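You operate a simulated robot arm through the tools that you are given. There is no shell and no other tool. Be economical: measure what you need, move in short steps, check, and stop when the job is done.

The job below is to be done with a simulated two-armed robot. You get a single attempt, and the scene is never put back.

Task
Pick up the thread cone from the upper left shelf of the green bench with one hand, pass it to the other hand and put it on the sofa end of the long table. Set down upright: thread cone.

It is judged by the outcome, as a careful person would: the job done as asked, and still so three seconds after it is handed in. It fails if anything else is knocked over, pushed out of place, dropped, spilled or broken.

Robot
Two 7-joint arms with two-finger grippers on one trunk, on a base that drives. Base frame: it is fixed to the floor where the robot stands at the start and does not move with it; the origin is under the middle of the robot, x ahead of it, y to its left, z up. Readings come in cm, degrees, newtons and seconds.
The left shoulder is at the start at [6.7, 15.3, 88.9], the right one opposite. With the tool pointing down near the work surface each hand reaches from about 10 to 78 cm from the robot's upright axis, wherever it stands, measured 20 degrees to its own side. Places, roughly: sofa end of the long table [-170, 320, 70]; thread cone (8x8x12 cm) [70, 10, 50]. Payload 2.54 kg a hand.
The tool frame of a hand sits at the grasp point between the pads (the TCP): z along the fingers, y along the line on which they close. The tips reach 3 cm beyond it. The gripper opens to 11.6 cm. The gripper's body begins 9.5 cm behind the TCP.
Orientation is that of the tool frame in the base frame, as a unit quaternion [x, y, z, w]. With the fingers straight down and closing along the base's y, the tool's x points along the base's -x, its y along +y and its z along -z.

Tools
- The arms move only by the tool move_arm. It takes "left_deltas", "right_deltas" or both (then of equal length, played together; a hand with none holds still); each is one flat list of numbers, 7 for each row, row after row: the shift along the tool's x, y, z in units of 150 mm (1.0 is 150 mm), then the turn, a rotation vector about the tool's x, y, z in units of 120 degrees (1.0 is 120 degrees), then the finger opening in m, from 0 to 0.116. In form: [tx, ty, tz, ax, ay, az, hand, tx, ty, tz, ax, ay, az, hand, ...]. A call has 1 to 8 rows; each row is the pose to reach, as a shift and turn from the pose commanded when the call began, along the tool's axes at that moment. A call with a number of a shift or a turn outside -1 to 1 is refused whole. A row lasts 0.2 s, in which the tool goes at most 5 cm and 8.6 degrees; a call with a longer step from one row to the next is refused whole, and so is a gripper value outside its range. Where a pose cannot be reached the arm comes as near as it can. A force on the tool above 40 N (or 10 N above the force at the start of the call, whichever is more), or a blocked arm, ends the call early, and 0.2 s more pass. Each finger travels about 7.2 cm/s and halts on what it meets, pressing with about 45 N; the grip force reading is that of the motor and also rises with nothing between the fingers. The clock runs only during rows and for 0.2 s after the last one: add rows that repeat a pose to give the fingers time. The reply holds the time, the measured pose of the TCP, the force on the tool along the base axes, the opening and the grip force, in the units named above and with some noise, with the torque about the TCP (base axes, N m) and any sound that the robot's microphone picked up.
- Cameras (640 x 400 px; columns grow to the right, rows downward): "scene" is now at [12.39, 3.16, 98.38]; the picture's right is [0.39, -0.92, 0.01], its down [-0.72, -0.31, -0.62] and it looks along [0.58, 0.23, -0.78] (base axes); focal length 272 px, centre (320, 200). "left" rides on the left gripper at [6.9, 1.5, -12.2] in its tool frame; the picture's right is [-0.21, 0.98, 0.00], its down [-0.83, -0.18, -0.53] and it looks along [-0.52, -0.11, 0.85] (tool axes); focal length 251 px, centre (320, 200). "right" rides on the right gripper at [6.9, -1.5, -12.2] in its tool frame; the picture's right is [0.21, 0.98, 0.00], its down [-0.83, 0.18, -0.53] and it looks along [-0.52, 0.11, 0.85] (tool axes); focal length 251 px, centre (320, 200). There is no depth. A picture from a camera that has moved, and an enlarged one, comes with that camera's place and axes in the base frame and with its lens.
- grab_frame(camera): a new picture of that camera. The clock stands still meanwhile.
- raise_lower(by): slides the trunk up (or, below 0, down) by that many cm; the arms and the scene camera ride with it, the base frame stays. It gives what a move gives, with no picture.
- drive_base(legs): drives the robot by 1 to 6 legs, each [ahead, left, turn to the left] in cm, cm and degrees, along the robot's own axes; the way and the turn of a leg run together, so that a leg with both is an arc; at most 150 cm and 180 degrees a leg. The arms and the cameras ride along, it lands a little off, and it stops where it bumps. It gives what a move gives.
- pan_tilt(pan, tilt): turns the head with the scene camera to pan (to the left, within 80 degrees either way) and tilt (down, from -29 to 69), counted from straight ahead of the robot. It gives what a move gives.
- inspect(camera, box): a new picture of the part [left, top, right, bottom] of that camera's present view, enlarged. The clock stands still meanwhile.
- sign_off(): hands the job in; it is judged then, once.

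Work in short steps. Places have to be worked out from the pictures, the camera data and where the tool is seen: move nearer, look again, correct. Check each grasp and each placing, and mend what went wrong. You have 120 turns and 100 pictures in all, those below and enlarged ones among them. Open the grippers and draw the arms clear of the work before you hand the job in, unless the task says otherwise; then end with one line.

The tools are called after "Call:" as name(argument=value, ...) on one line, values as JSON. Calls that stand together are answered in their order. move_arm: Moves the arms, as the interface text tells. Its arguments: {"type":"object","properties":{"left_deltas":{"type":"array"},"right_deltas":{"type":"array"}},"required":[]} The other tools are called the same way: raise_lower (by) slides the trunk up or down; drive_base (legs) drives the base; pan_tilt (pan, tilt) turns the head that bears the scene camera; grab_frame (camera) takes a picture; inspect (camera, box) takes an enlarged picture of a part of a camera's view; sign_off () hands the job in.

At the start:

```text
t: 0.0
left_ee_pos: [32.36, 23.95, 71.41]
left_tool_rot: [0.003, 1.0, -0.003, 0.009]
left_wrist_force: [-1.1, -0.5, 0.3]
left_moment: [0.02, 0.04, 0.02]
left_finger_gap: 11.62
left_grasp_force: 0.0
right_ee_pos: [32.35, -7.17, 62.72]
right_tool_rot: [0.01, 1.0, -0.005, 0.012]
right_wrist_force: [0.0, 0.0, 0.1]
right_moment: [0.0, 0.0, -0.01]
right_finger_gap: 11.6
right_grasp_force: 0.0
trunk travel left (down, up): [-12.5, 16.4]
robot x, y, heading: [0.11, 0.14, -0.6]
head pan, tilt: [23.4, 52.5]
```

scene: 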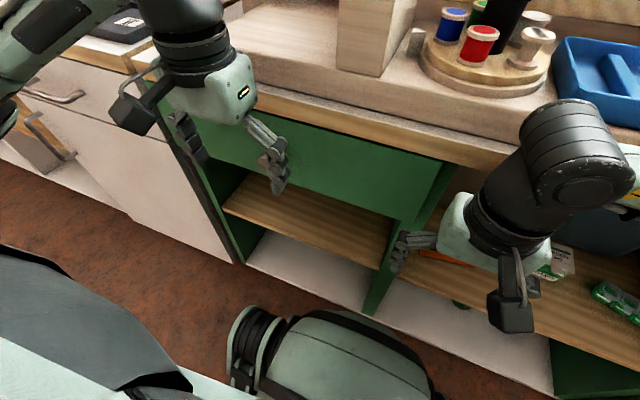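
right: 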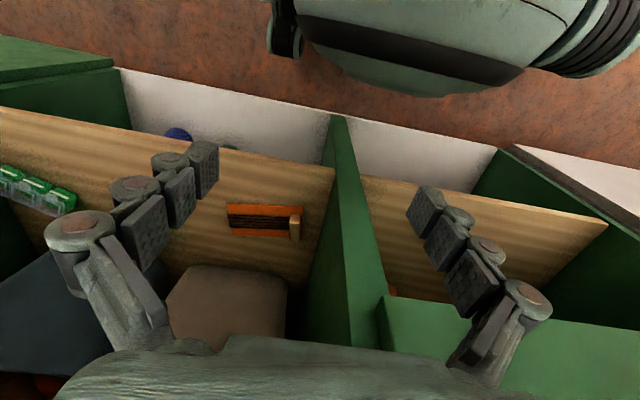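
left: 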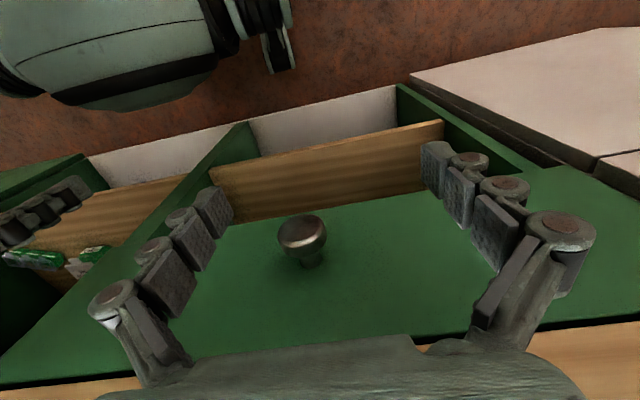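

I'll look at the green bench front first: the left shelf seems partly covered by a green panel with a knob. I'll tilt the head to look ahead at it.

Call:
pan_tilt(pan=5, tilt=40)

Call:
grab_frame(camera="scene")

```text
t: 0.8
left_ee_pos: [32.56, 23.83, 71.29]
left_tool_rot: [0.004, 1.0, -0.004, 0.009]
left_wrist_force: [0.5, 0.1, -1.5]
left_moment: [-0.04, 0.01, -0.02]
left_finger_gap: 11.58
left_grasp_force: 0.0
right_ee_pos: [32.33, -7.17, 62.61]
right_tool_rot: [0.012, 1.0, -0.006, 0.01]
right_wrist_force: [0.5, -0.4, -0.1]
right_moment: [0.01, -0.02, -0.05]
right_finger_gap: 11.61
right_grasp_force: 0.1
trunk travel left (down, up): [-12.5, 16.4]
robot x, y, heading: [0.21, 0.03, -0.4]
head pan, tilt: [5.0, 40.0]
```

```text
96 pictures are left
camera scene: at [14.13, 1.1, 100.11], right [0.08, -1.0, 0.01], down [-0.63, -0.06, -0.78], along [0.77, 0.06, -0.63], focal length 272 px, centre (320, 200)
```

scene: 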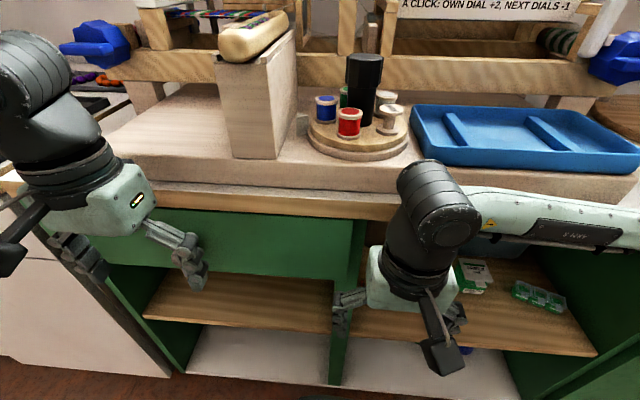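

The left bay has a drawer on top and the wooden shelf beneath it. I'll back away some and lower the trunk to see into the shelf.

Call:
drive_base(legs=[[-35, 0, 0]])

Call:
raise_lower(by=-12)

Call:
pan_tilt(pan=8, tilt=25)

Call:
grab_frame(camera="scene")

```text
t: 1.5
left_ee_pos: [32.72, 23.71, 71.09]
left_tool_rot: [0.005, 1.0, -0.003, 0.003]
left_wrist_force: [0.5, 0.3, -0.2]
left_moment: [0.01, 0.01, 0.01]
left_finger_gap: 11.6
left_grasp_force: 0.0
right_ee_pos: [32.48, -7.21, 62.45]
right_tool_rot: [0.015, 1.0, -0.006, 0.009]
right_wrist_force: [0.0, -0.7, 0.9]
right_moment: [0.02, 0.01, 0.01]
right_finger_gap: 11.6
right_grasp_force: 0.0
trunk travel left (down, up): [-12.5, 16.4]
robot x, y, heading: [-0.33, 0.24, -0.6]
head pan, tilt: [5.0, 40.0]
stopped in leg 1: the robot was blocked; the commanded pose is now the measured one
```

```text
t: 2.6
left_ee_pos: [33.46, 23.62, 60.92]
left_tool_rot: [0.0, 1.0, -0.001, 0.01]
left_wrist_force: [-8.2, 1.2, 20.7]
left_moment: [-0.39, -1.64, -0.11]
left_finger_gap: 11.6
left_grasp_force: 0.0
right_ee_pos: [32.84, -7.25, 51.32]
right_tool_rot: [0.01, 1.0, -0.003, 0.002]
right_wrist_force: [-0.9, 0.1, 0.4]
right_moment: [-0.03, 0.0, -0.01]
right_finger_gap: 11.57
right_grasp_force: 0.1
trunk travel left (down, up): [-2.0, 26.9]
robot x, y, heading: [-0.13, -0.02, -0.1]
head pan, tilt: [5.0, 40.0]
stopped: the force on the tool passed its limit at 56 N (the readings are from after the stop); the commanded pose is now the measured one
```

```text
t: 3.4
left_ee_pos: [33.4, 23.59, 60.96]
left_tool_rot: [0.001, 1.0, 0.0, 0.008]
left_wrist_force: [-9.7, 2.1, 23.8]
left_moment: [-0.58, -1.89, -0.08]
left_finger_gap: 11.58
left_grasp_force: 0.1
right_ee_pos: [32.83, -7.34, 51.59]
right_tool_rot: [0.009, 1.0, -0.002, 0.002]
right_wrist_force: [-0.3, -0.3, -0.4]
right_moment: [-0.05, -0.05, 0.01]
right_finger_gap: 11.59
right_grasp_force: 0.0
trunk travel left (down, up): [-2.0, 26.9]
robot x, y, heading: [0.04, 0.32, -0.2]
head pan, tilt: [8.0, 25.0]
```

```text
95 pictures are left
camera scene: at [15.82, 1.07, 91.78], right [0.14, -0.99, 0.0], down [-0.42, -0.06, -0.91], along [0.9, 0.12, -0.42], focal length 272 px, centre (320, 200)
```

scene: 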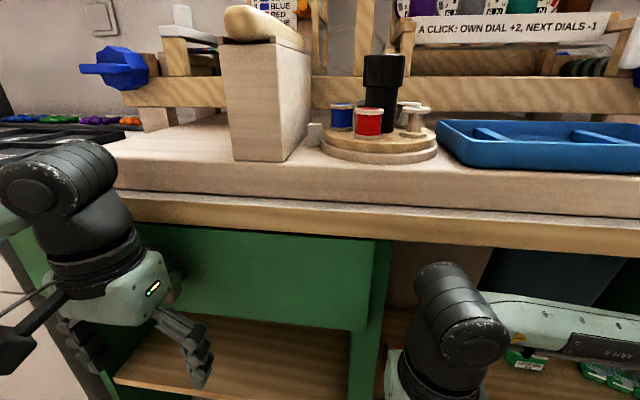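

The left hand touched something (24 N up), and the base is blocked behind. I'll raise to release contact, then look through the left camera.

Call:
raise_lower(by=4)

Call:
grab_frame(camera="left")

Call:
pan_tilt(pan=80, tilt=55)

Call:
grab_frame(camera="scene")

```text
t: 4.2
left_ee_pos: [33.46, 23.65, 64.89]
left_tool_rot: [0.001, 1.0, -0.001, 0.008]
left_wrist_force: [-0.1, 0.0, -0.6]
left_moment: [0.0, -0.01, 0.0]
left_finger_gap: 11.6
left_grasp_force: 0.1
right_ee_pos: [32.87, -7.36, 55.48]
right_tool_rot: [0.009, 1.0, -0.003, 0.001]
right_wrist_force: [0.2, 0.0, 0.5]
right_moment: [0.03, -0.03, -0.01]
right_finger_gap: 11.62
right_grasp_force: 0.1
trunk travel left (down, up): [-6.0, 22.9]
robot x, y, heading: [-0.01, 0.01, -0.4]
head pan, tilt: [8.0, 25.0]
```

```text
94 pictures are left
camera left: at [26.41, 25.3, 76.93], right [0.22, 0.98, 0.0], down [0.82, -0.18, 0.55], along [0.53, -0.12, -0.84], focal length 251 px, centre (320, 200)
```

left: 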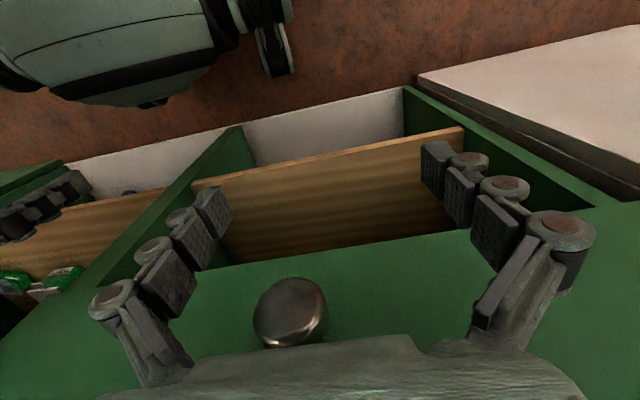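

```text
t: 5.7
left_ee_pos: [33.49, 23.56, 64.88]
left_tool_rot: [0.002, 1.0, 0.0, 0.007]
left_wrist_force: [0.5, 0.2, -0.3]
left_moment: [0.02, 0.01, 0.0]
left_finger_gap: 11.58
left_grasp_force: 0.0
right_ee_pos: [32.85, -7.26, 55.39]
right_tool_rot: [0.009, 1.0, -0.003, 0.002]
right_wrist_force: [-0.1, -0.3, -0.4]
right_moment: [-0.02, -0.02, 0.01]
right_finger_gap: 11.6
right_grasp_force: 0.0
trunk travel left (down, up): [-6.0, 22.9]
robot x, y, heading: [-0.28, -0.21, -0.0]
head pan, tilt: [80.0, 55.0]
```

```text
93 pictures are left
camera scene: at [8.11, 6.97, 91.35], right [0.98, -0.18, 0.0], down [-0.15, -0.81, -0.57], along [0.1, 0.56, -0.82], focal length 272 px, centre (320, 200)
```

scene: 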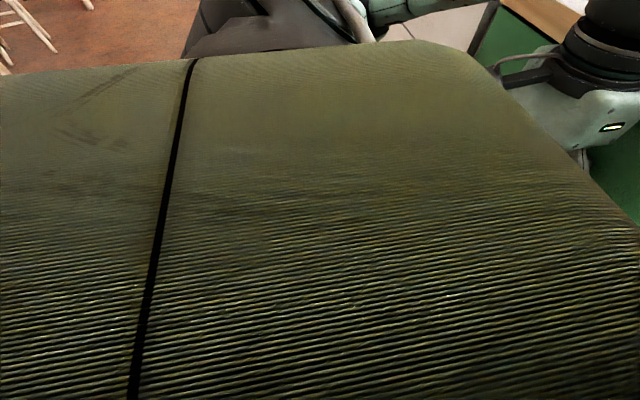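

The palm touched the drawer knob (around [36, 22, 70]); it's clear now. I need to know what's around me, so I'll look to both sides.

Call:
pan_tilt(pan=80, tilt=10)

Call:
grab_frame(camera="scene")

Call:
pan_tilt(pan=-80, tilt=25)

Call:
grab_frame(camera="scene")

```text
t: 6.8
left_ee_pos: [33.47, 23.6, 64.82]
left_tool_rot: [0.0, 1.0, -0.001, 0.007]
left_wrist_force: [0.0, 0.2, 0.3]
left_moment: [0.0, 0.01, -0.02]
left_finger_gap: 11.57
left_grasp_force: 0.0
right_ee_pos: [32.92, -7.33, 55.57]
right_tool_rot: [0.01, 1.0, -0.002, 0.002]
right_wrist_force: [-0.6, 0.1, 0.8]
right_moment: [0.0, -0.01, -0.03]
right_finger_gap: 11.6
right_grasp_force: 0.1
trunk travel left (down, up): [-6.0, 22.9]
robot x, y, heading: [0.2, -0.13, -0.1]
head pan, tilt: [80.0, 10.0]
```

```text
92 pictures are left
camera scene: at [8.48, 9.02, 98.18], right [0.98, -0.18, 0.0], down [-0.03, -0.17, -0.98], along [0.17, 0.97, -0.17], focal length 272 px, centre (320, 200)
```

scene: 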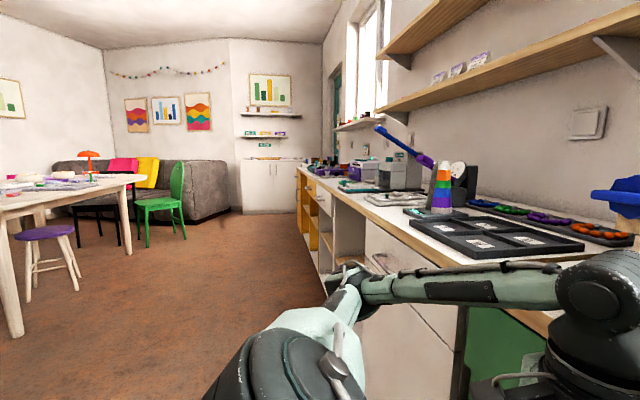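

```text
t: 9.3
left_ee_pos: [33.56, 23.55, 64.93]
left_tool_rot: [0.001, 1.0, -0.001, 0.007]
left_wrist_force: [-0.6, -0.1, 0.2]
left_moment: [0.03, 0.03, -0.03]
left_finger_gap: 11.59
left_grasp_force: 0.1
right_ee_pos: [32.82, -7.21, 55.52]
right_tool_rot: [0.01, 1.0, -0.003, 0.001]
right_wrist_force: [0.8, -0.4, 0.0]
right_moment: [-0.04, -0.01, 0.0]
right_finger_gap: 11.61
right_grasp_force: 0.0
trunk travel left (down, up): [-6.0, 22.9]
robot x, y, heading: [-0.08, 0.05, -0.4]
head pan, tilt: [-80.0, 25.0]
```

```text
91 pictures are left
camera scene: at [8.39, -9.21, 95.75], right [-0.99, -0.17, 0.0], down [-0.07, 0.42, -0.91], along [0.15, -0.89, -0.42], focal length 272 px, centre (320, 200)
```

scene: 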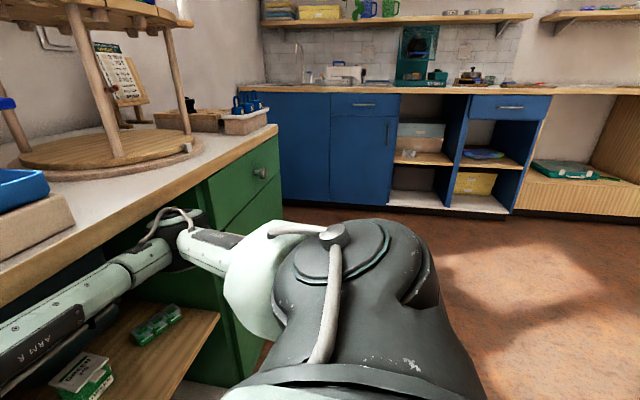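

The floor seems free to the left and behind-left. I'll pull the left hand back away from the knob toward the robot, then pitch the fingers up so its camera looks into the shelf.

Call:
move_arm(left_deltas=[0.27, 0, 0, 0, 0, 0, 0.116, 0.53, 0, 0, 0, 0, 0, 0.116, 0.8, 0, 0, 0, 0, 0, 0.116], right_deltas=[0.2, 0, 0, 0, 0, 0, 0.116, 0.4, 0, 0, 0, 0, 0, 0.116, 0.6, 0, 0, 0, 0, 0, 0.116])

Call:
drive_base(legs=[[-8, 0, 0]])

```text
t: 10.1
left_ee_pos: [31.34, 24.93, 68.06]
left_tool_rot: [0.001, 1.0, -0.001, 0.006]
left_wrist_force: [0.4, -0.7, 0.4]
left_moment: [0.03, 0.02, 0.01]
left_finger_gap: 11.58
left_grasp_force: 0.1
left hand out of reach, approached as far as the arm can: row 1, 2, 3
right_ee_pos: [26.14, -4.94, 55.11]
right_tool_rot: [0.01, 1.0, -0.003, 0.0]
right_wrist_force: [0.5, -0.5, 0.1]
right_moment: [0.01, 0.0, 0.03]
right_finger_gap: 11.6
right_grasp_force: 0.0
right hand out of reach, approached as far as the arm can: row 2, 3
trunk travel left (down, up): [-6.0, 22.9]
robot x, y, heading: [-0.13, 0.29, -0.0]
head pan, tilt: [-80.0, 25.0]
```

```text
t: 11.1
left_ee_pos: [23.28, 24.94, 67.99]
left_tool_rot: [0.001, 1.0, -0.002, 0.006]
left_wrist_force: [0.1, 0.0, 0.3]
left_moment: [0.01, 0.02, 0.02]
left_finger_gap: 11.59
left_grasp_force: 0.1
right_ee_pos: [17.95, -4.9, 55.0]
right_tool_rot: [0.009, 1.0, -0.005, -0.001]
right_wrist_force: [0.8, 0.5, -0.2]
right_moment: [-0.01, 0.0, 0.01]
right_finger_gap: 11.6
right_grasp_force: 0.1
trunk travel left (down, up): [-6.0, 22.9]
robot x, y, heading: [-8.34, -0.31, -0.0]
head pan, tilt: [-80.0, 25.0]
```

Backing works now (the hand was what blocked it). I'll go back another 25 cm, lower and look.

Call:
drive_base(legs=[[-25, 0, 0]])

Call:
raise_lower(by=-5.9)

Call:
pan_tilt(pan=8, tilt=28)

Call:
grab_frame(camera="scene")

```text
t: 12.9
left_ee_pos: [-1.55, 25.11, 68.0]
left_tool_rot: [0.0, 1.0, -0.003, 0.006]
left_wrist_force: [0.2, -0.7, 0.6]
left_moment: [0.03, -0.01, -0.01]
left_finger_gap: 11.59
left_grasp_force: 0.0
right_ee_pos: [-6.73, -4.76, 55.22]
right_tool_rot: [0.009, 1.0, -0.005, 0.0]
right_wrist_force: [0.3, 0.0, -0.1]
right_moment: [0.0, 0.02, -0.04]
right_finger_gap: 11.59
right_grasp_force: 0.1
trunk travel left (down, up): [-6.0, 22.9]
robot x, y, heading: [-33.02, 0.38, 0.1]
head pan, tilt: [-80.0, 25.0]
```

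```text
t: 13.9
left_ee_pos: [-1.49, 25.09, 62.07]
left_tool_rot: [0.0, 1.0, -0.002, 0.006]
left_wrist_force: [-0.1, -0.1, -0.3]
left_moment: [-0.01, -0.02, -0.01]
left_finger_gap: 11.62
left_grasp_force: 0.0
right_ee_pos: [-6.72, -4.72, 49.21]
right_tool_rot: [0.009, 1.0, -0.005, 0.0]
right_wrist_force: [0.3, 0.0, 0.0]
right_moment: [-0.02, -0.03, 0.0]
right_finger_gap: 11.59
right_grasp_force: 0.1
trunk travel left (down, up): [-0.1, 28.8]
robot x, y, heading: [-32.6, 0.1, -0.2]
head pan, tilt: [-80.0, 25.0]
```

```text
t: 15.6
left_ee_pos: [-1.47, 25.12, 62.06]
left_tool_rot: [0.0, 1.0, -0.001, 0.006]
left_wrist_force: [-0.5, -0.3, 0.1]
left_moment: [-0.03, -0.01, 0.03]
left_finger_gap: 11.6
left_grasp_force: 0.1
right_ee_pos: [-6.68, -4.87, 49.43]
right_tool_rot: [0.01, 1.0, -0.005, 0.0]
right_wrist_force: [0.0, 0.1, 0.4]
right_moment: [-0.03, 0.03, 0.01]
right_finger_gap: 11.59
right_grasp_force: 0.1
trunk travel left (down, up): [-0.1, 28.8]
robot x, y, heading: [-32.83, -0.01, -0.4]
head pan, tilt: [8.0, 28.0]
```

```text
90 pictures are left
camera scene: at [-17.05, 1.23, 89.37], right [0.14, -0.99, 0.0], down [-0.47, -0.06, -0.88], along [0.87, 0.12, -0.47], focal length 272 px, centre (320, 200)
```

scene: 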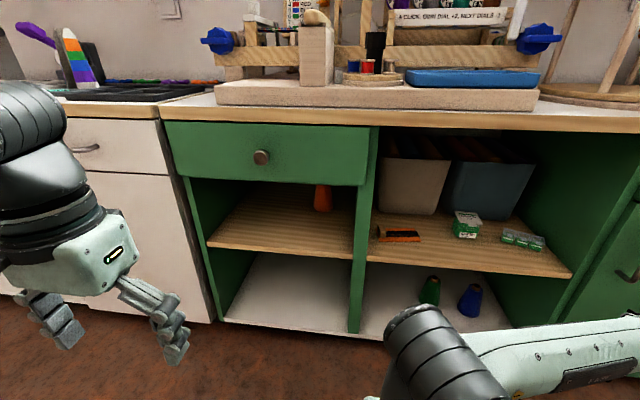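

The orange cone is visible on the upper left shelf. I'll zoom in to measure it.

Call:
inspect(camera="scene", box=[180, 110, 400, 260])

```text
2.67 times, centred on (290, 185) of scene
camera zoom: at [-17.05, 1.23, 89.37], right [0.14, -0.99, 0.0], down [-0.47, -0.06, -0.88], along [0.87, 0.12, -0.47], focal length 724 px, centre (400, 240)
```

zoom: 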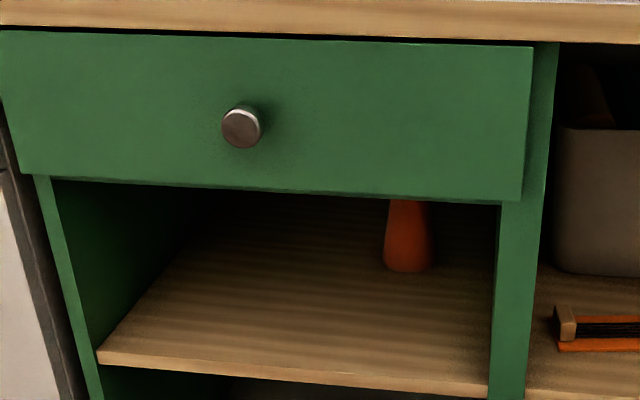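

The cone base is around [60, 10, 44]. I'll reorient the left hand so that it points forward with its camera on top: first roll it about its axis.

Call:
move_arm(left_deltas=[0, 0, 0, 0, 0, 0.07, 0.116, 0, 0, 0, 0, 0, 0.14, 0.116, 0, 0, 0, 0, 0, 0.21, 0.116, 0, 0, 0, 0, 0, 0.28, 0.116, 0, 0, 0, 0, 0, 0.35, 0.116, 0, 0, 0, 0, 0, 0.42, 0.116, 0, 0, 0, 0, 0, 0.49, 0.116, 0, 0, 0, 0, 0, 0.56, 0.116])

```text
t: 17.4
left_ee_pos: [-1.44, 25.09, 62.21]
left_tool_rot: [0.555, 0.832, 0.002, 0.006]
left_wrist_force: [0.4, 0.3, -0.6]
left_moment: [0.0, 0.0, 0.04]
left_finger_gap: 11.61
left_grasp_force: 0.0
right_ee_pos: [-6.61, -4.78, 49.2]
right_tool_rot: [0.008, 1.0, -0.005, 0.0]
right_wrist_force: [0.1, -0.4, -0.4]
right_moment: [0.01, -0.01, 0.02]
right_finger_gap: 11.62
right_grasp_force: 0.1
trunk travel left (down, up): [-0.1, 28.8]
robot x, y, heading: [-32.61, 0.05, -0.1]
head pan, tilt: [8.0, 28.0]
```

The roll works; continue it another 67°.

Call:
move_arm(left_deltas=[0, 0, 0, 0, 0, 0.07, 0.116, 0, 0, 0, 0, 0, 0.14, 0.116, 0, 0, 0, 0, 0, 0.21, 0.116, 0, 0, 0, 0, 0, 0.28, 0.116, 0, 0, 0, 0, 0, 0.35, 0.116, 0, 0, 0, 0, 0, 0.42, 0.116, 0, 0, 0, 0, 0, 0.49, 0.116, 0, 0, 0, 0, 0, 0.56, 0.116])

```text
t: 19.1
left_ee_pos: [-1.68, 25.11, 62.26]
left_tool_rot: [0.922, 0.387, 0.004, 0.004]
left_wrist_force: [0.5, -0.1, 0.0]
left_moment: [0.03, 0.0, 0.03]
left_finger_gap: 11.6
left_grasp_force: 0.0
right_ee_pos: [-6.7, -4.86, 49.14]
right_tool_rot: [0.009, 1.0, -0.004, 0.001]
right_wrist_force: [0.3, -0.1, 0.5]
right_moment: [-0.01, 0.03, -0.03]
right_finger_gap: 11.6
right_grasp_force: 0.0
trunk travel left (down, up): [-0.1, 28.8]
robot x, y, heading: [-32.75, 0.01, 0.0]
head pan, tilt: [8.0, 28.0]
```

45.5° of roll remain; finish it.

Call:
move_arm(left_deltas=[0, 0, 0, 0, 0, 0.063, 0.116, 0, 0, 0, 0, 0, 0.126, 0.116, 0, 0, 0, 0, 0, 0.19, 0.116, 0, 0, 0, 0, 0, 0.253, 0.116, 0, 0, 0, 0, 0, 0.316, 0.116, 0, 0, 0, 0, 0, 0.379, 0.116])

```text
t: 20.6
left_ee_pos: [-1.53, 25.1, 62.09]
left_tool_rot: [1.0, 0.0, 0.006, 0.002]
left_wrist_force: [0.1, -0.3, 0.1]
left_moment: [-0.01, -0.03, 0.02]
left_finger_gap: 11.59
left_grasp_force: 0.1
right_ee_pos: [-6.75, -4.76, 49.26]
right_tool_rot: [0.009, 1.0, -0.004, -0.001]
right_wrist_force: [0.1, 0.2, 1.0]
right_moment: [-0.02, 0.0, 0.01]
right_finger_gap: 11.58
right_grasp_force: 0.0
trunk travel left (down, up): [-0.1, 28.8]
robot x, y, heading: [-33.01, -0.12, 0.1]
head pan, tilt: [8.0, 28.0]
```

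Now pitch the fingers up toward forward, while shifting the hand 15 cm ahead (still well short of the bench).

Call:
move_arm(left_deltas=[0.125, 0, 0, 0, 0.07, 0, 0.116, 0.25, 0, 0, 0, 0.14, 0, 0.116, 0.375, 0, 0.05, 0, 0.21, 0, 0.116, 0.5, 0, 0.1, 0, 0.28, 0, 0.116, 0.625, 0, 0.15, 0, 0.35, 0, 0.116, 0.75, 0, 0.2, 0, 0.42, 0, 0.116, 0.875, 0, 0.25, 0, 0.49, 0, 0.116, 1.0, 0, 0.3, 0, 0.56, 0, 0.116])

```text
t: 22.4
left_ee_pos: [18.17, 26.33, 55.25]
left_tool_rot: [0.829, 0.001, 0.559, 0.002]
left_wrist_force: [0.5, -0.6, 0.9]
left_moment: [0.02, 0.04, 0.05]
left_finger_gap: 11.6
left_grasp_force: 0.0
left hand out of reach, approached as far as the arm can: row 1, 2, 3, 4, 5, 6, 7, 8
right_ee_pos: [-6.73, -4.77, 49.33]
right_tool_rot: [0.009, 1.0, -0.004, 0.0]
right_wrist_force: [-0.7, 0.2, -0.5]
right_moment: [0.01, 0.01, 0.01]
right_finger_gap: 11.62
right_grasp_force: 0.0
trunk travel left (down, up): [-0.1, 28.8]
robot x, y, heading: [-32.69, 0.14, -0.3]
head pan, tilt: [8.0, 28.0]
```

The orientation was reached (68° pitched). I'll look through the left camera.

Call:
grab_frame(camera="left")

Call:
grab_frame(camera="scene")

```text
88 pictures are left
camera left: at [9.51, 24.99, 66.21], right [-0.08, -0.98, -0.19], down [-0.81, 0.18, -0.56], along [0.59, 0.11, -0.8], focal length 251 px, centre (320, 200)
```

left: 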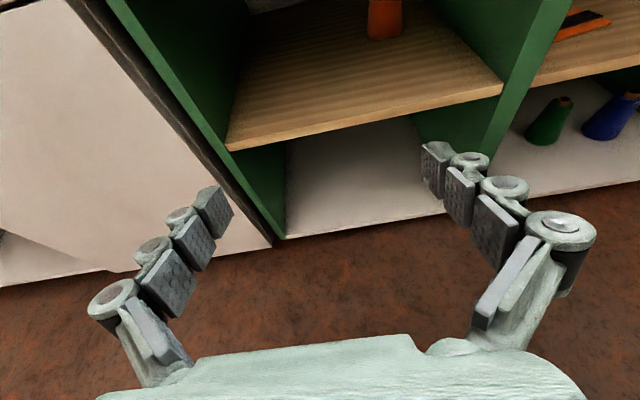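

```text
87 pictures are left
camera scene: at [-17.06, 1.23, 89.37], right [0.14, -0.99, 0.0], down [-0.47, -0.06, -0.88], along [0.87, 0.12, -0.47], focal length 272 px, centre (320, 200)
```

scene: 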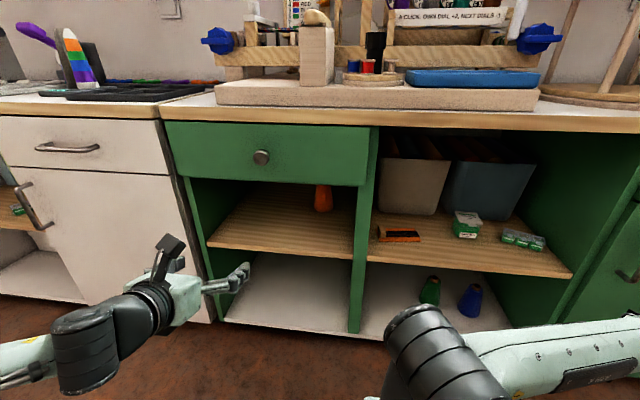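

Triangulated: shelf surface z≈43.3, shelf front x≈39, cone centre ≈[63, 11.5]. I'll pitch 10° further and move the hand in front of the cone, still outside the bench.

Call:
move_arm(left_deltas=[-0.025, 0.165, 0.15, 0, 0.03, 0, 0.116, -0.05, 0.33, 0.3, 0, 0.06, 0, 0.116, -0.075, 0.495, 0.45, 0, 0.083, 0, 0.116, -0.1, 0.66, 0.6, 0, 0.083, 0, 0.116, -0.11, 0.825, 0.75, 0, 0.083, 0, 0.116, -0.125, 0.987, 0.899, 0, 0.083, 0, 0.116])

Call:
grab_frame(camera="left")

Call:
grab_frame(camera="scene")

```text
t: 23.8
left_ee_pos: [29.89, 11.54, 48.03]
left_tool_rot: [0.778, 0.001, 0.628, 0.001]
left_wrist_force: [-0.8, 0.8, -0.7]
left_moment: [0.02, -0.03, 0.0]
left_finger_gap: 11.59
left_grasp_force: 0.0
right_ee_pos: [-6.76, -4.78, 49.32]
right_tool_rot: [0.008, 1.0, -0.004, 0.0]
right_wrist_force: [-0.9, -0.3, 1.0]
right_moment: [-0.03, 0.02, 0.0]
right_finger_gap: 11.59
right_grasp_force: 0.1
trunk travel left (down, up): [-0.1, 28.8]
robot x, y, heading: [-32.42, 0.44, -0.2]
head pan, tilt: [8.0, 28.0]
```

```text
86 pictures are left
camera left: at [19.52, 10.12, 57.48], right [-0.04, -0.98, -0.21], down [-0.7, 0.18, -0.7], along [0.72, 0.11, -0.69], focal length 251 px, centre (320, 200)
```

left: 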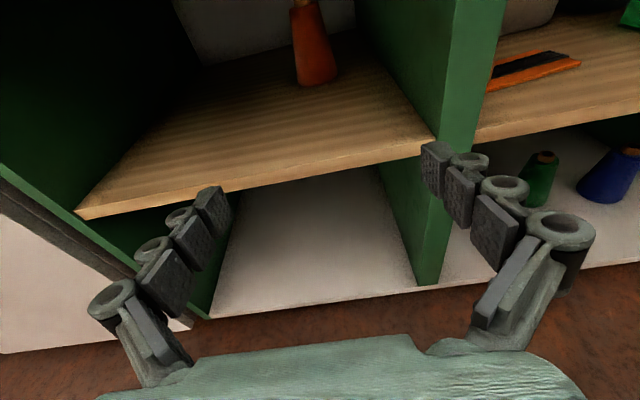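

```text
85 pictures are left
camera scene: at [-17.06, 1.24, 89.37], right [0.14, -0.99, 0.0], down [-0.47, -0.06, -0.88], along [0.87, 0.12, -0.47], focal length 272 px, centre (320, 200)
```

scene: 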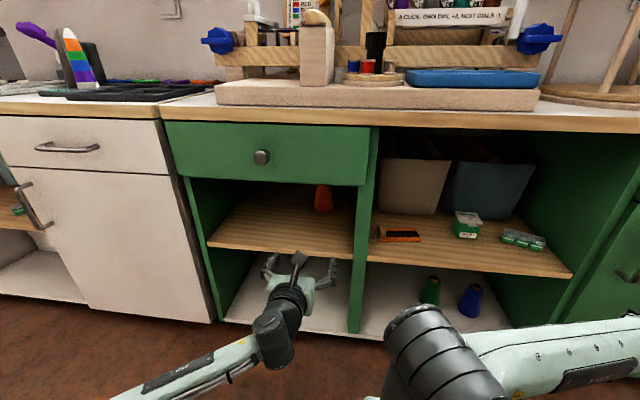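

Hand is aligned with the cone (cone centre ≈[62.3, 11.3]). I'll raise 1 cm and drive forward 20 cm, then check the clearances.

Call:
raise_lower(by=1)

Call:
drive_base(legs=[[20, 0, 0]])

Call:
grab_frame(camera="left")

Call:
grab_frame(camera="scene")

```text
t: 24.3
left_ee_pos: [30.02, 11.49, 49.1]
left_tool_rot: [0.778, 0.002, 0.628, 0.0]
left_wrist_force: [0.4, 0.3, 0.2]
left_moment: [-0.01, 0.0, -0.04]
left_finger_gap: 11.59
left_grasp_force: 0.0
right_ee_pos: [-6.71, -4.7, 50.19]
right_tool_rot: [0.009, 1.0, -0.004, 0.0]
right_wrist_force: [0.4, 0.6, -0.1]
right_moment: [0.0, -0.01, 0.01]
right_finger_gap: 11.64
right_grasp_force: 0.1
trunk travel left (down, up): [-1.1, 27.8]
robot x, y, heading: [-33.0, 0.12, 0.1]
head pan, tilt: [8.0, 28.0]
```

```text
t: 25.9
left_ee_pos: [50.49, 11.14, 49.27]
left_tool_rot: [0.779, -0.001, 0.627, 0.003]
left_wrist_force: [-0.1, -0.2, 0.5]
left_moment: [0.02, 0.04, -0.01]
left_finger_gap: 11.59
left_grasp_force: 0.1
right_ee_pos: [13.54, -5.03, 50.28]
right_tool_rot: [0.011, 1.0, -0.005, 0.0]
right_wrist_force: [-0.1, -0.5, 0.7]
right_moment: [0.02, 0.03, 0.04]
right_finger_gap: 11.58
right_grasp_force: 0.0
trunk travel left (down, up): [-1.1, 27.8]
robot x, y, heading: [-12.51, 0.01, -0.3]
head pan, tilt: [8.0, 28.0]
```

```text
84 pictures are left
camera left: at [39.93, 9.82, 58.51], right [-0.05, -0.98, -0.21], down [-0.7, 0.18, -0.7], along [0.72, 0.11, -0.69], focal length 251 px, centre (320, 200)
```

left: 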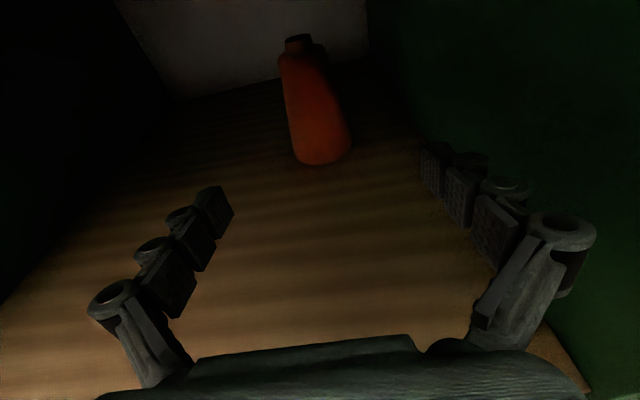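

```text
83 pictures are left
camera scene: at [3.33, 1.07, 90.37], right [0.13, -0.99, 0.0], down [-0.47, -0.06, -0.88], along [0.88, 0.12, -0.47], focal length 272 px, centre (320, 200)
```

scene: 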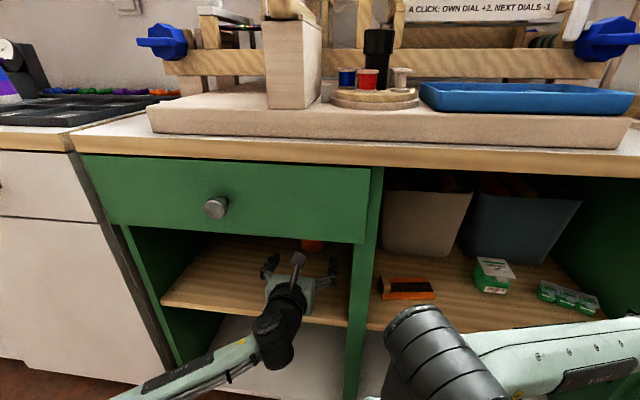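

Cone centre now ≈[63.8, 11.7], between the finger lines. I'll extend the arm 12 cm in so the pads straddle it.

Call:
move_arm(left_deltas=[0.042, -0.01, 0.195, 0, 0, 0, 0.116, 0.084, -0.02, 0.39, 0, 0, 0, 0.116, 0.127, -0.033, 0.585, 0, 0, 0, 0.116, 0.169, -0.033, 0.78, 0, 0, 0, 0.116])

Call:
grab_frame(camera="left")

Call:
grab_frame(camera="scene")

```text
t: 26.9
left_ee_pos: [62.51, 11.56, 49.26]
left_tool_rot: [0.778, 0.0, 0.628, 0.002]
left_wrist_force: [-0.6, 0.0, 0.1]
left_moment: [-0.03, 0.0, -0.01]
left_finger_gap: 11.6
left_grasp_force: 0.0
right_ee_pos: [13.56, -5.0, 50.32]
right_tool_rot: [0.011, 1.0, -0.004, 0.0]
right_wrist_force: [-0.3, 0.8, 0.0]
right_moment: [-0.01, -0.02, 0.0]
right_finger_gap: 11.61
right_grasp_force: 0.1
trunk travel left (down, up): [-1.1, 27.8]
robot x, y, heading: [-12.63, 0.06, -0.5]
head pan, tilt: [8.0, 28.0]
```

```text
82 pictures are left
camera left: at [52.08, 10.23, 58.43], right [-0.05, -0.98, -0.21], down [-0.7, 0.18, -0.69], along [0.72, 0.11, -0.69], focal length 251 px, centre (320, 200)
```

left: 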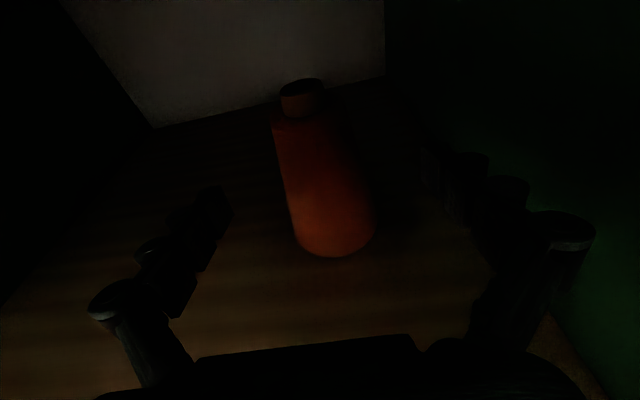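

```text
81 pictures are left
camera scene: at [3.33, 1.08, 90.37], right [0.13, -0.99, 0.0], down [-0.47, -0.06, -0.88], along [0.88, 0.12, -0.47], focal length 272 px, centre (320, 200)
```

scene: 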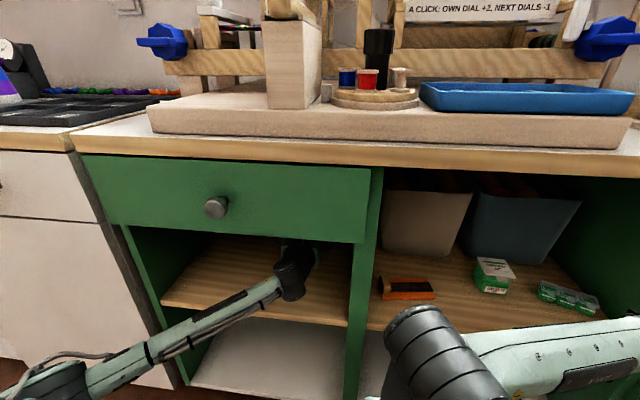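

Cone centre ≈[64.8, 11.65], well centred. Advance 1.5 cm and close.

Call:
move_arm(left_deltas=[0.021, -0.006, 0.098, 0, 0, 0, 0.116, 0.021, -0.006, 0.098, 0, 0, 0, 0.08, 0.021, -0.006, 0.098, 0, 0, 0, 0.06, 0.021, -0.006, 0.098, 0, 0, 0, 0.04, 0.021, -0.006, 0.098, 0, 0, 0, 0.03, 0.021, -0.006, 0.098, 0, 0, 0, 0.02, 0.021, -0.006, 0.098, 0, 0, 0, 0.02])

Call:
grab_frame(camera="left")

```text
t: 28.6
left_ee_pos: [63.79, 11.65, 49.17]
left_tool_rot: [0.778, 0.0, 0.628, 0.002]
left_wrist_force: [-0.3, -1.0, 0.1]
left_moment: [-0.04, -0.06, -0.03]
left_finger_gap: 5.63
left_grasp_force: 44.9
right_ee_pos: [13.51, -4.92, 50.16]
right_tool_rot: [0.01, 1.0, -0.004, -0.001]
right_wrist_force: [-0.5, 0.4, -0.5]
right_moment: [-0.02, 0.03, 0.0]
right_finger_gap: 11.58
right_grasp_force: 0.1
trunk travel left (down, up): [-1.1, 27.8]
robot x, y, heading: [-12.84, -0.07, -0.4]
head pan, tilt: [8.0, 28.0]
```

```text
80 pictures are left
camera left: at [53.48, 10.3, 58.41], right [-0.05, -0.98, -0.21], down [-0.7, 0.18, -0.7], along [0.72, 0.11, -0.69], focal length 251 px, centre (320, 200)
```

left: 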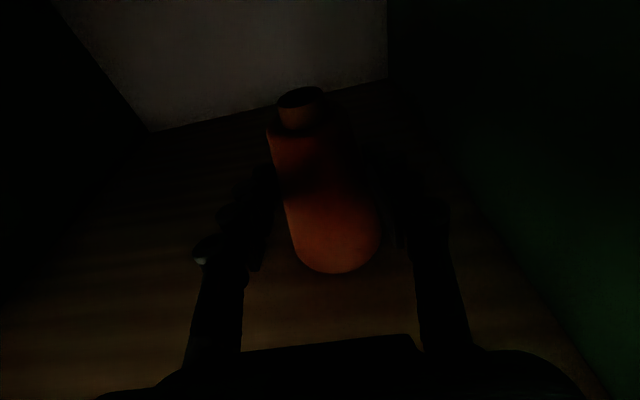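

Gripped at 5.6 cm width. Lift by 1.5 cm with the trunk, then drive straight back out.

Call:
raise_lower(by=1.5)

Call:
drive_base(legs=[[-12, 0, 0]])

Call:
grab_frame(camera="left")

```text
t: 29.2
left_ee_pos: [63.88, 11.78, 49.98]
left_tool_rot: [0.78, 0.0, 0.626, 0.001]
left_wrist_force: [-5.8, 1.3, -19.4]
left_moment: [0.03, -2.86, -0.24]
left_finger_gap: 5.57
left_grasp_force: 44.9
right_ee_pos: [13.75, -5.01, 51.59]
right_tool_rot: [0.011, 1.0, -0.005, 0.0]
right_wrist_force: [0.1, 0.8, 0.3]
right_moment: [0.01, 0.03, 0.01]
right_finger_gap: 11.59
right_grasp_force: 0.0
trunk travel left (down, up): [-2.6, 26.3]
robot x, y, heading: [-12.93, -0.45, -0.4]
head pan, tilt: [8.0, 28.0]
```

```text
t: 30.7
left_ee_pos: [51.52, 11.5, 50.7]
left_tool_rot: [0.777, -0.001, 0.63, 0.004]
left_wrist_force: [0.4, 0.6, -1.6]
left_moment: [0.03, 0.04, -0.02]
left_finger_gap: 5.59
left_grasp_force: 44.8
right_ee_pos: [1.47, -4.85, 51.76]
right_tool_rot: [0.011, 1.0, -0.005, 0.0]
right_wrist_force: [0.0, 0.0, -0.5]
right_moment: [0.0, -0.03, -0.02]
right_finger_gap: 11.59
right_grasp_force: 0.0
trunk travel left (down, up): [-2.6, 26.3]
robot x, y, heading: [-24.56, 0.2, -0.2]
head pan, tilt: [8.0, 28.0]
stopped in leg 1: the force on the tool passed its limit at 44 N (the readings are from after the stop); the commanded pose is now the measured one
```

```text
79 pictures are left
camera left: at [41.12, 10.25, 59.88], right [-0.05, -0.98, -0.21], down [-0.69, 0.18, -0.7], along [0.72, 0.11, -0.69], focal length 251 px, centre (320, 200)
```

left: 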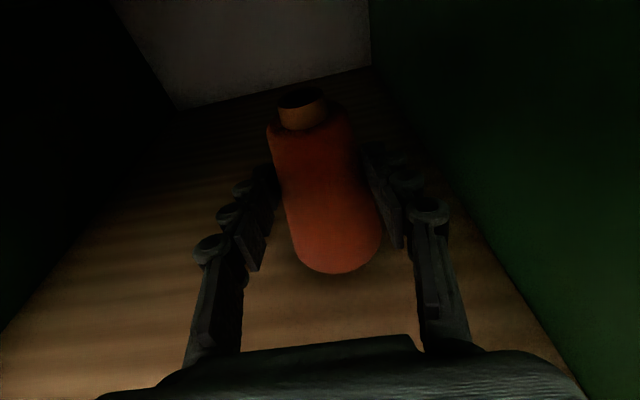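

The camera housing brushed the drawer's underside; forces are zero now. Lower 0.9 cm (cone still ≈0.6 cm above the shelf) and continue back.

Call:
raise_lower(by=-0.9)

Call:
drive_base(legs=[[-10, 0, 0]])

Call:
grab_frame(camera="scene")

```text
t: 31.3
left_ee_pos: [51.65, 11.55, 49.76]
left_tool_rot: [0.777, -0.003, 0.629, 0.005]
left_wrist_force: [0.8, -0.4, -1.6]
left_moment: [0.0, 0.03, -0.01]
left_finger_gap: 5.59
left_grasp_force: 45.2
right_ee_pos: [1.33, -4.88, 50.83]
right_tool_rot: [0.011, 1.0, -0.005, 0.0]
right_wrist_force: [0.0, 0.1, -0.6]
right_moment: [0.02, 0.01, 0.02]
right_finger_gap: 11.61
right_grasp_force: 0.0
trunk travel left (down, up): [-1.7, 27.2]
robot x, y, heading: [-24.37, 0.07, -0.5]
head pan, tilt: [8.0, 28.0]
```

```text
t: 32.4
left_ee_pos: [41.64, 11.64, 49.67]
left_tool_rot: [0.777, -0.002, 0.63, 0.004]
left_wrist_force: [-0.2, -0.3, -1.5]
left_moment: [-0.04, 0.04, 0.02]
left_finger_gap: 5.62
left_grasp_force: 45.0
right_ee_pos: [-8.44, -4.85, 50.79]
right_tool_rot: [0.011, 1.0, -0.005, -0.001]
right_wrist_force: [0.5, 0.5, -0.2]
right_moment: [0.02, 0.0, 0.01]
right_finger_gap: 11.6
right_grasp_force: 0.0
trunk travel left (down, up): [-1.7, 27.2]
robot x, y, heading: [-34.61, 0.0, -0.3]
head pan, tilt: [8.0, 28.0]
```

```text
78 pictures are left
camera scene: at [-18.68, 1.24, 90.96], right [0.13, -0.99, 0.0], down [-0.47, -0.06, -0.88], along [0.88, 0.12, -0.47], focal length 272 px, centre (320, 200)
```

scene: 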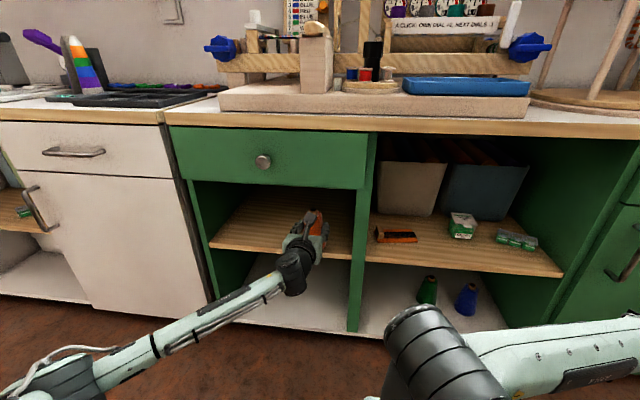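

Cone is out with the drawer undisturbed. Back off 22 cm more and raise the trunk for the handover.

Call:
drive_base(legs=[[-22, 0, 0]])

Call:
raise_lower(by=16)

Call:
pan_tilt(pan=5, tilt=42)

Call:
grab_frame(camera="scene")

Call:
grab_frame(camera="left")

```text
t: 34.1
left_ee_pos: [19.9, 11.71, 49.86]
left_tool_rot: [0.777, -0.002, 0.629, 0.005]
left_wrist_force: [0.1, -0.6, -1.6]
left_moment: [-0.02, 0.02, -0.02]
left_finger_gap: 5.59
left_grasp_force: 44.8
right_ee_pos: [-30.2, -4.68, 50.8]
right_tool_rot: [0.012, 1.0, -0.005, 0.0]
right_wrist_force: [0.3, 0.1, 0.4]
right_moment: [-0.02, 0.02, 0.0]
right_finger_gap: 11.58
right_grasp_force: 0.0
trunk travel left (down, up): [-1.7, 27.2]
robot x, y, heading: [-56.46, 0.38, -0.6]
head pan, tilt: [8.0, 28.0]
```

```text
t: 35.9
left_ee_pos: [20.03, 11.68, 65.74]
left_tool_rot: [0.777, -0.003, 0.63, 0.005]
left_wrist_force: [0.6, 1.1, -1.8]
left_moment: [0.01, 0.04, 0.0]
left_finger_gap: 5.57
left_grasp_force: 44.6
right_ee_pos: [-30.27, -4.61, 66.87]
right_tool_rot: [0.011, 1.0, -0.005, 0.0]
right_wrist_force: [0.1, 0.3, -0.1]
right_moment: [-0.01, 0.01, -0.02]
right_finger_gap: 11.6
right_grasp_force: 0.0
trunk travel left (down, up): [-17.7, 11.2]
robot x, y, heading: [-56.22, 0.51, -0.6]
head pan, tilt: [8.0, 28.0]
```

```text
t: 36.7
left_ee_pos: [19.92, 11.67, 65.77]
left_tool_rot: [0.777, -0.003, 0.629, 0.005]
left_wrist_force: [-0.1, 0.1, -0.7]
left_moment: [-0.04, -0.01, 0.02]
left_finger_gap: 5.6
left_grasp_force: 45.3
right_ee_pos: [-30.23, -4.72, 66.83]
right_tool_rot: [0.012, 1.0, -0.004, 0.0]
right_wrist_force: [0.2, -0.2, -0.6]
right_moment: [0.02, -0.01, -0.01]
right_finger_gap: 11.6
right_grasp_force: 0.0
trunk travel left (down, up): [-17.7, 11.2]
robot x, y, heading: [-56.3, 0.38, -0.4]
head pan, tilt: [5.0, 42.0]
```

```text
77 pictures are left
camera scene: at [-41.2, 0.85, 104.82], right [0.08, -1.0, 0.0], down [-0.67, -0.05, -0.74], along [0.74, 0.06, -0.67], focal length 272 px, centre (320, 200)
```

scene: 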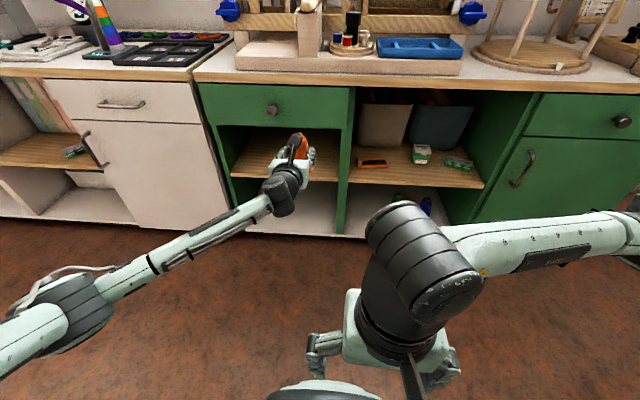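

```text
76 pictures are left
camera left: at [9.47, 10.38, 75.03], right [-0.05, -0.98, -0.21], down [-0.69, 0.18, -0.7], along [0.72, 0.11, -0.69], focal length 251 px, centre (320, 200)
```

left: 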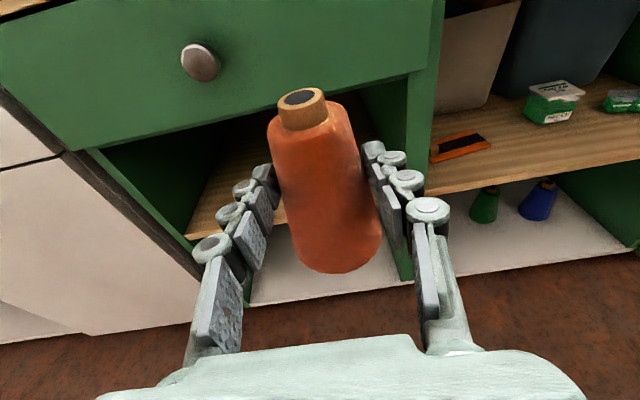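

Cone firmly held (bottom ≈5.9 cm below left TCP). For the handover I'll bring the cone nearer the robot's centre, and simultaneously roll the right hand −68° so it can close along x from above.

Call:
move_arm(left_deltas=[-0.026, 0.081, -0.122, 0, 0, 0, 0.02, -0.053, 0.162, -0.244, 0, 0, 0, 0.02, -0.079, 0.243, -0.366, 0, 0, 0, 0.02, -0.106, 0.324, -0.489, 0, 0, 0, 0.02, -0.132, 0.404, -0.611, 0, 0, 0, 0.02, -0.158, 0.485, -0.733, 0, 0, 0, 0.02, -0.185, 0.566, -0.855, 0, 0, 0, 0.02, -0.211, 0.647, -0.977, 0, 0, 0, 0.02], right_deltas=[0, 0, -0.1, 0, 0, -0.07, 0.116, 0, 0, -0.2, 0, 0, -0.14, 0.116, 0, 0, -0.3, 0, 0, -0.21, 0.116, 0, 0, -0.4, 0, 0, -0.28, 0.116, 0, 0, -0.5, 0, 0, -0.35, 0.116, 0, 0, -0.6, 0, 0, -0.42, 0.116, 0, 0, -0.7, 0, 0, -0.49, 0.116, 0, 0, -0.8, 0, 0, -0.56, 0.116])

```text
t: 38.5
left_ee_pos: [4.74, 2.18, 65.65]
left_tool_rot: [0.777, -0.001, 0.63, 0.003]
left_wrist_force: [-0.3, -0.2, -2.1]
left_moment: [0.02, 0.04, 0.04]
left_finger_gap: 5.6
left_grasp_force: 44.8
right_ee_pos: [-30.24, -4.66, 78.95]
right_tool_rot: [-0.545, 0.838, -0.003, -0.003]
right_wrist_force: [0.5, -0.4, 0.3]
right_moment: [0.03, 0.02, -0.01]
right_finger_gap: 11.65
right_grasp_force: 0.0
trunk travel left (down, up): [-17.7, 11.2]
robot x, y, heading: [-56.7, 0.13, -0.6]
head pan, tilt: [5.0, 42.0]
```

Both worked. Finish the right roll (24°), raise it a bit and begin moving it ahead, above everything.

Call:
move_arm(right_deltas=[0, 0, -0.2, 0, 0, -0.05, 0.116, 0, 0, -0.4, 0, 0, -0.1, 0.116, -0.1, -0.16, -0.4, 0, 0, -0.15, 0.116, -0.2, -0.32, -0.4, 0, 0, -0.2, 0.116, -0.3, -0.48, -0.4, 0, 0, -0.2, 0.116, -0.4, -0.64, -0.4, 0, 0, -0.2, 0.116, -0.5, -0.8, -0.4, 0, 0, -0.2, 0.116])

```text
t: 40.1
left_ee_pos: [4.88, 2.14, 65.6]
left_tool_rot: [0.777, -0.003, 0.63, 0.005]
left_wrist_force: [-1.3, -0.1, -1.6]
left_moment: [-0.03, 0.03, 0.01]
left_finger_gap: 5.57
left_grasp_force: 45.0
right_ee_pos: [-17.43, -2.27, 84.79]
right_tool_rot: [-0.704, 0.71, -0.003, -0.003]
right_wrist_force: [0.4, -0.4, 0.7]
right_moment: [0.03, 0.02, 0.01]
right_finger_gap: 11.58
right_grasp_force: 0.0
right hand out of reach, approached as far as the arm can: row 7
trunk travel left (down, up): [-17.7, 11.2]
robot x, y, heading: [-56.69, 0.23, -0.5]
head pan, tilt: [5.0, 42.0]
```

Nearly there; continue forward (tool y = −X now), 13 cm.

Call:
move_arm(right_deltas=[-0.05, -0.2, 0, 0, 0, 0, 0.116, -0.1, -0.4, 0, 0, 0, 0, 0.116, -0.13, -0.6, 0, 0, 0, 0, 0.1, -0.15, -0.87, 0, 0, 0, 0, 0.09])

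Call:
grab_frame(camera="scene")

```text
t: 41.1
left_ee_pos: [4.88, 2.11, 65.62]
left_tool_rot: [0.777, -0.001, 0.629, 0.004]
left_wrist_force: [-0.3, 0.2, -0.9]
left_moment: [-0.01, 0.03, 0.01]
left_finger_gap: 5.59
left_grasp_force: 45.3
right_ee_pos: [-16.64, 0.74, 84.7]
right_tool_rot: [-0.705, 0.709, -0.003, -0.003]
right_wrist_force: [0.7, 0.5, 0.7]
right_moment: [0.01, 0.02, -0.01]
right_finger_gap: 8.99
right_grasp_force: 0.0
right hand out of reach, approached as far as the arm can: row 1, 2, 3, 4
trunk travel left (down, up): [-17.7, 11.2]
robot x, y, heading: [-56.41, 0.64, -0.4]
head pan, tilt: [5.0, 42.0]
```

```text
75 pictures are left
camera scene: at [-41.21, 0.85, 104.82], right [0.08, -1.0, 0.0], down [-0.67, -0.05, -0.74], along [0.74, 0.06, -0.67], focal length 272 px, centre (320, 200)
```

scene: 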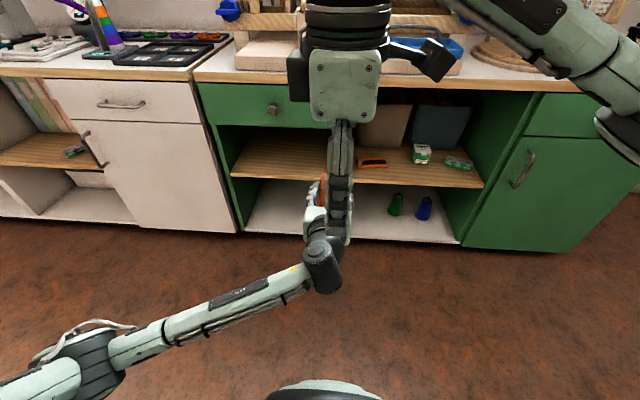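

The right arm can't extend at this height. I'll lower the cone 12 cm with the left arm and the right hand 10 cm along with it, then go ahead.

Call:
move_arm(left_deltas=[-0.195, 0, 0.042, 0, 0, 0, 0.02, -0.39, 0, 0.085, 0, 0, 0, 0.02, -0.585, 0, 0.127, 0, 0, 0, 0.02, -0.78, 0, 0.169, 0, 0, 0, 0.02], right_deltas=[0, 0, 0.1, 0, 0, 0, 0.09, 0, 0, 0.3, 0, 0, 0, 0.09, 0, 0, 0.5, 0, 0, 0, 0.09, 0, 0, 0.667, 0, 0, 0, 0.09])

Call:
move_arm(right_deltas=[0, -0.25, 0, 0, 0, 0, 0.09, 0, -0.5, 0, 0, 0, 0, 0.09, 0, -0.75, 0, 0, 0, 0, 0.09])

```text
t: 42.1
left_ee_pos: [4.76, 2.04, 53.76]
left_tool_rot: [0.777, -0.002, 0.63, 0.005]
left_wrist_force: [-0.1, -0.5, -0.7]
left_moment: [0.02, 0.09, 0.03]
left_finger_gap: 5.61
left_grasp_force: 45.2
right_ee_pos: [-16.71, 0.56, 78.02]
right_tool_rot: [-0.696, 0.718, -0.006, -0.005]
right_wrist_force: [-0.3, -0.7, -0.5]
right_moment: [-0.03, -0.03, -0.01]
right_finger_gap: 9.01
right_grasp_force: 0.0
right hand out of reach, approached as far as the arm can: row 2, 3, 4
trunk travel left (down, up): [-17.7, 11.2]
robot x, y, heading: [-56.21, 0.55, -0.4]
head pan, tilt: [5.0, 42.0]
```

```text
t: 42.9
left_ee_pos: [4.9, 2.01, 53.8]
left_tool_rot: [0.777, -0.002, 0.63, 0.004]
left_wrist_force: [-0.1, -0.4, -1.5]
left_moment: [-0.01, 0.05, 0.02]
left_finger_gap: 5.6
left_grasp_force: 44.8
right_ee_pos: [-16.68, 0.73, 77.95]
right_tool_rot: [-0.697, 0.717, -0.005, -0.007]
right_wrist_force: [0.2, -0.4, 0.2]
right_moment: [0.04, -0.03, 0.04]
right_finger_gap: 8.98
right_grasp_force: 0.1
right hand out of reach, approached as far as the arm can: row 1, 2, 3
trunk travel left (down, up): [-17.7, 11.2]
robot x, y, heading: [-56.4, 0.13, -0.3]
head pan, tilt: [5.0, 42.0]
```

The right arm is at a joint limit with this roll. I'll roll it back 45° and try moving out again.

Call:
move_arm(right_deltas=[0, 0, 0, 0, 0, 0.07, 0.09, 0, 0, 0, 0, 0, 0.14, 0.09, 0, 0, 0, 0, 0, 0.21, 0.09, 0, 0, 0, 0, 0, 0.28, 0.09, 0, -0.15, 0, 0, 0, 0.35, 0.09, 0, -0.3, 0, 0, 0, 0.375, 0.09, 0, -0.45, 0, 0, 0, 0.375, 0.09, 0, -0.6, 0, 0, 0, 0.375, 0.09])

```text
t: 44.7
left_ee_pos: [4.97, 1.9, 53.85]
left_tool_rot: [0.777, -0.002, 0.63, 0.004]
left_wrist_force: [0.0, -0.6, -1.5]
left_moment: [0.02, 0.05, 0.0]
left_finger_gap: 5.56
left_grasp_force: 44.9
right_ee_pos: [-7.86, 0.32, 78.17]
right_tool_rot: [-0.381, 0.925, -0.004, -0.001]
right_wrist_force: [-0.4, -0.1, 0.2]
right_moment: [0.03, -0.04, -0.05]
right_finger_gap: 9.0
right_grasp_force: 0.1
trunk travel left (down, up): [-17.7, 11.2]
robot x, y, heading: [-56.56, 0.67, -0.6]
head pan, tilt: [5.0, 42.0]
```

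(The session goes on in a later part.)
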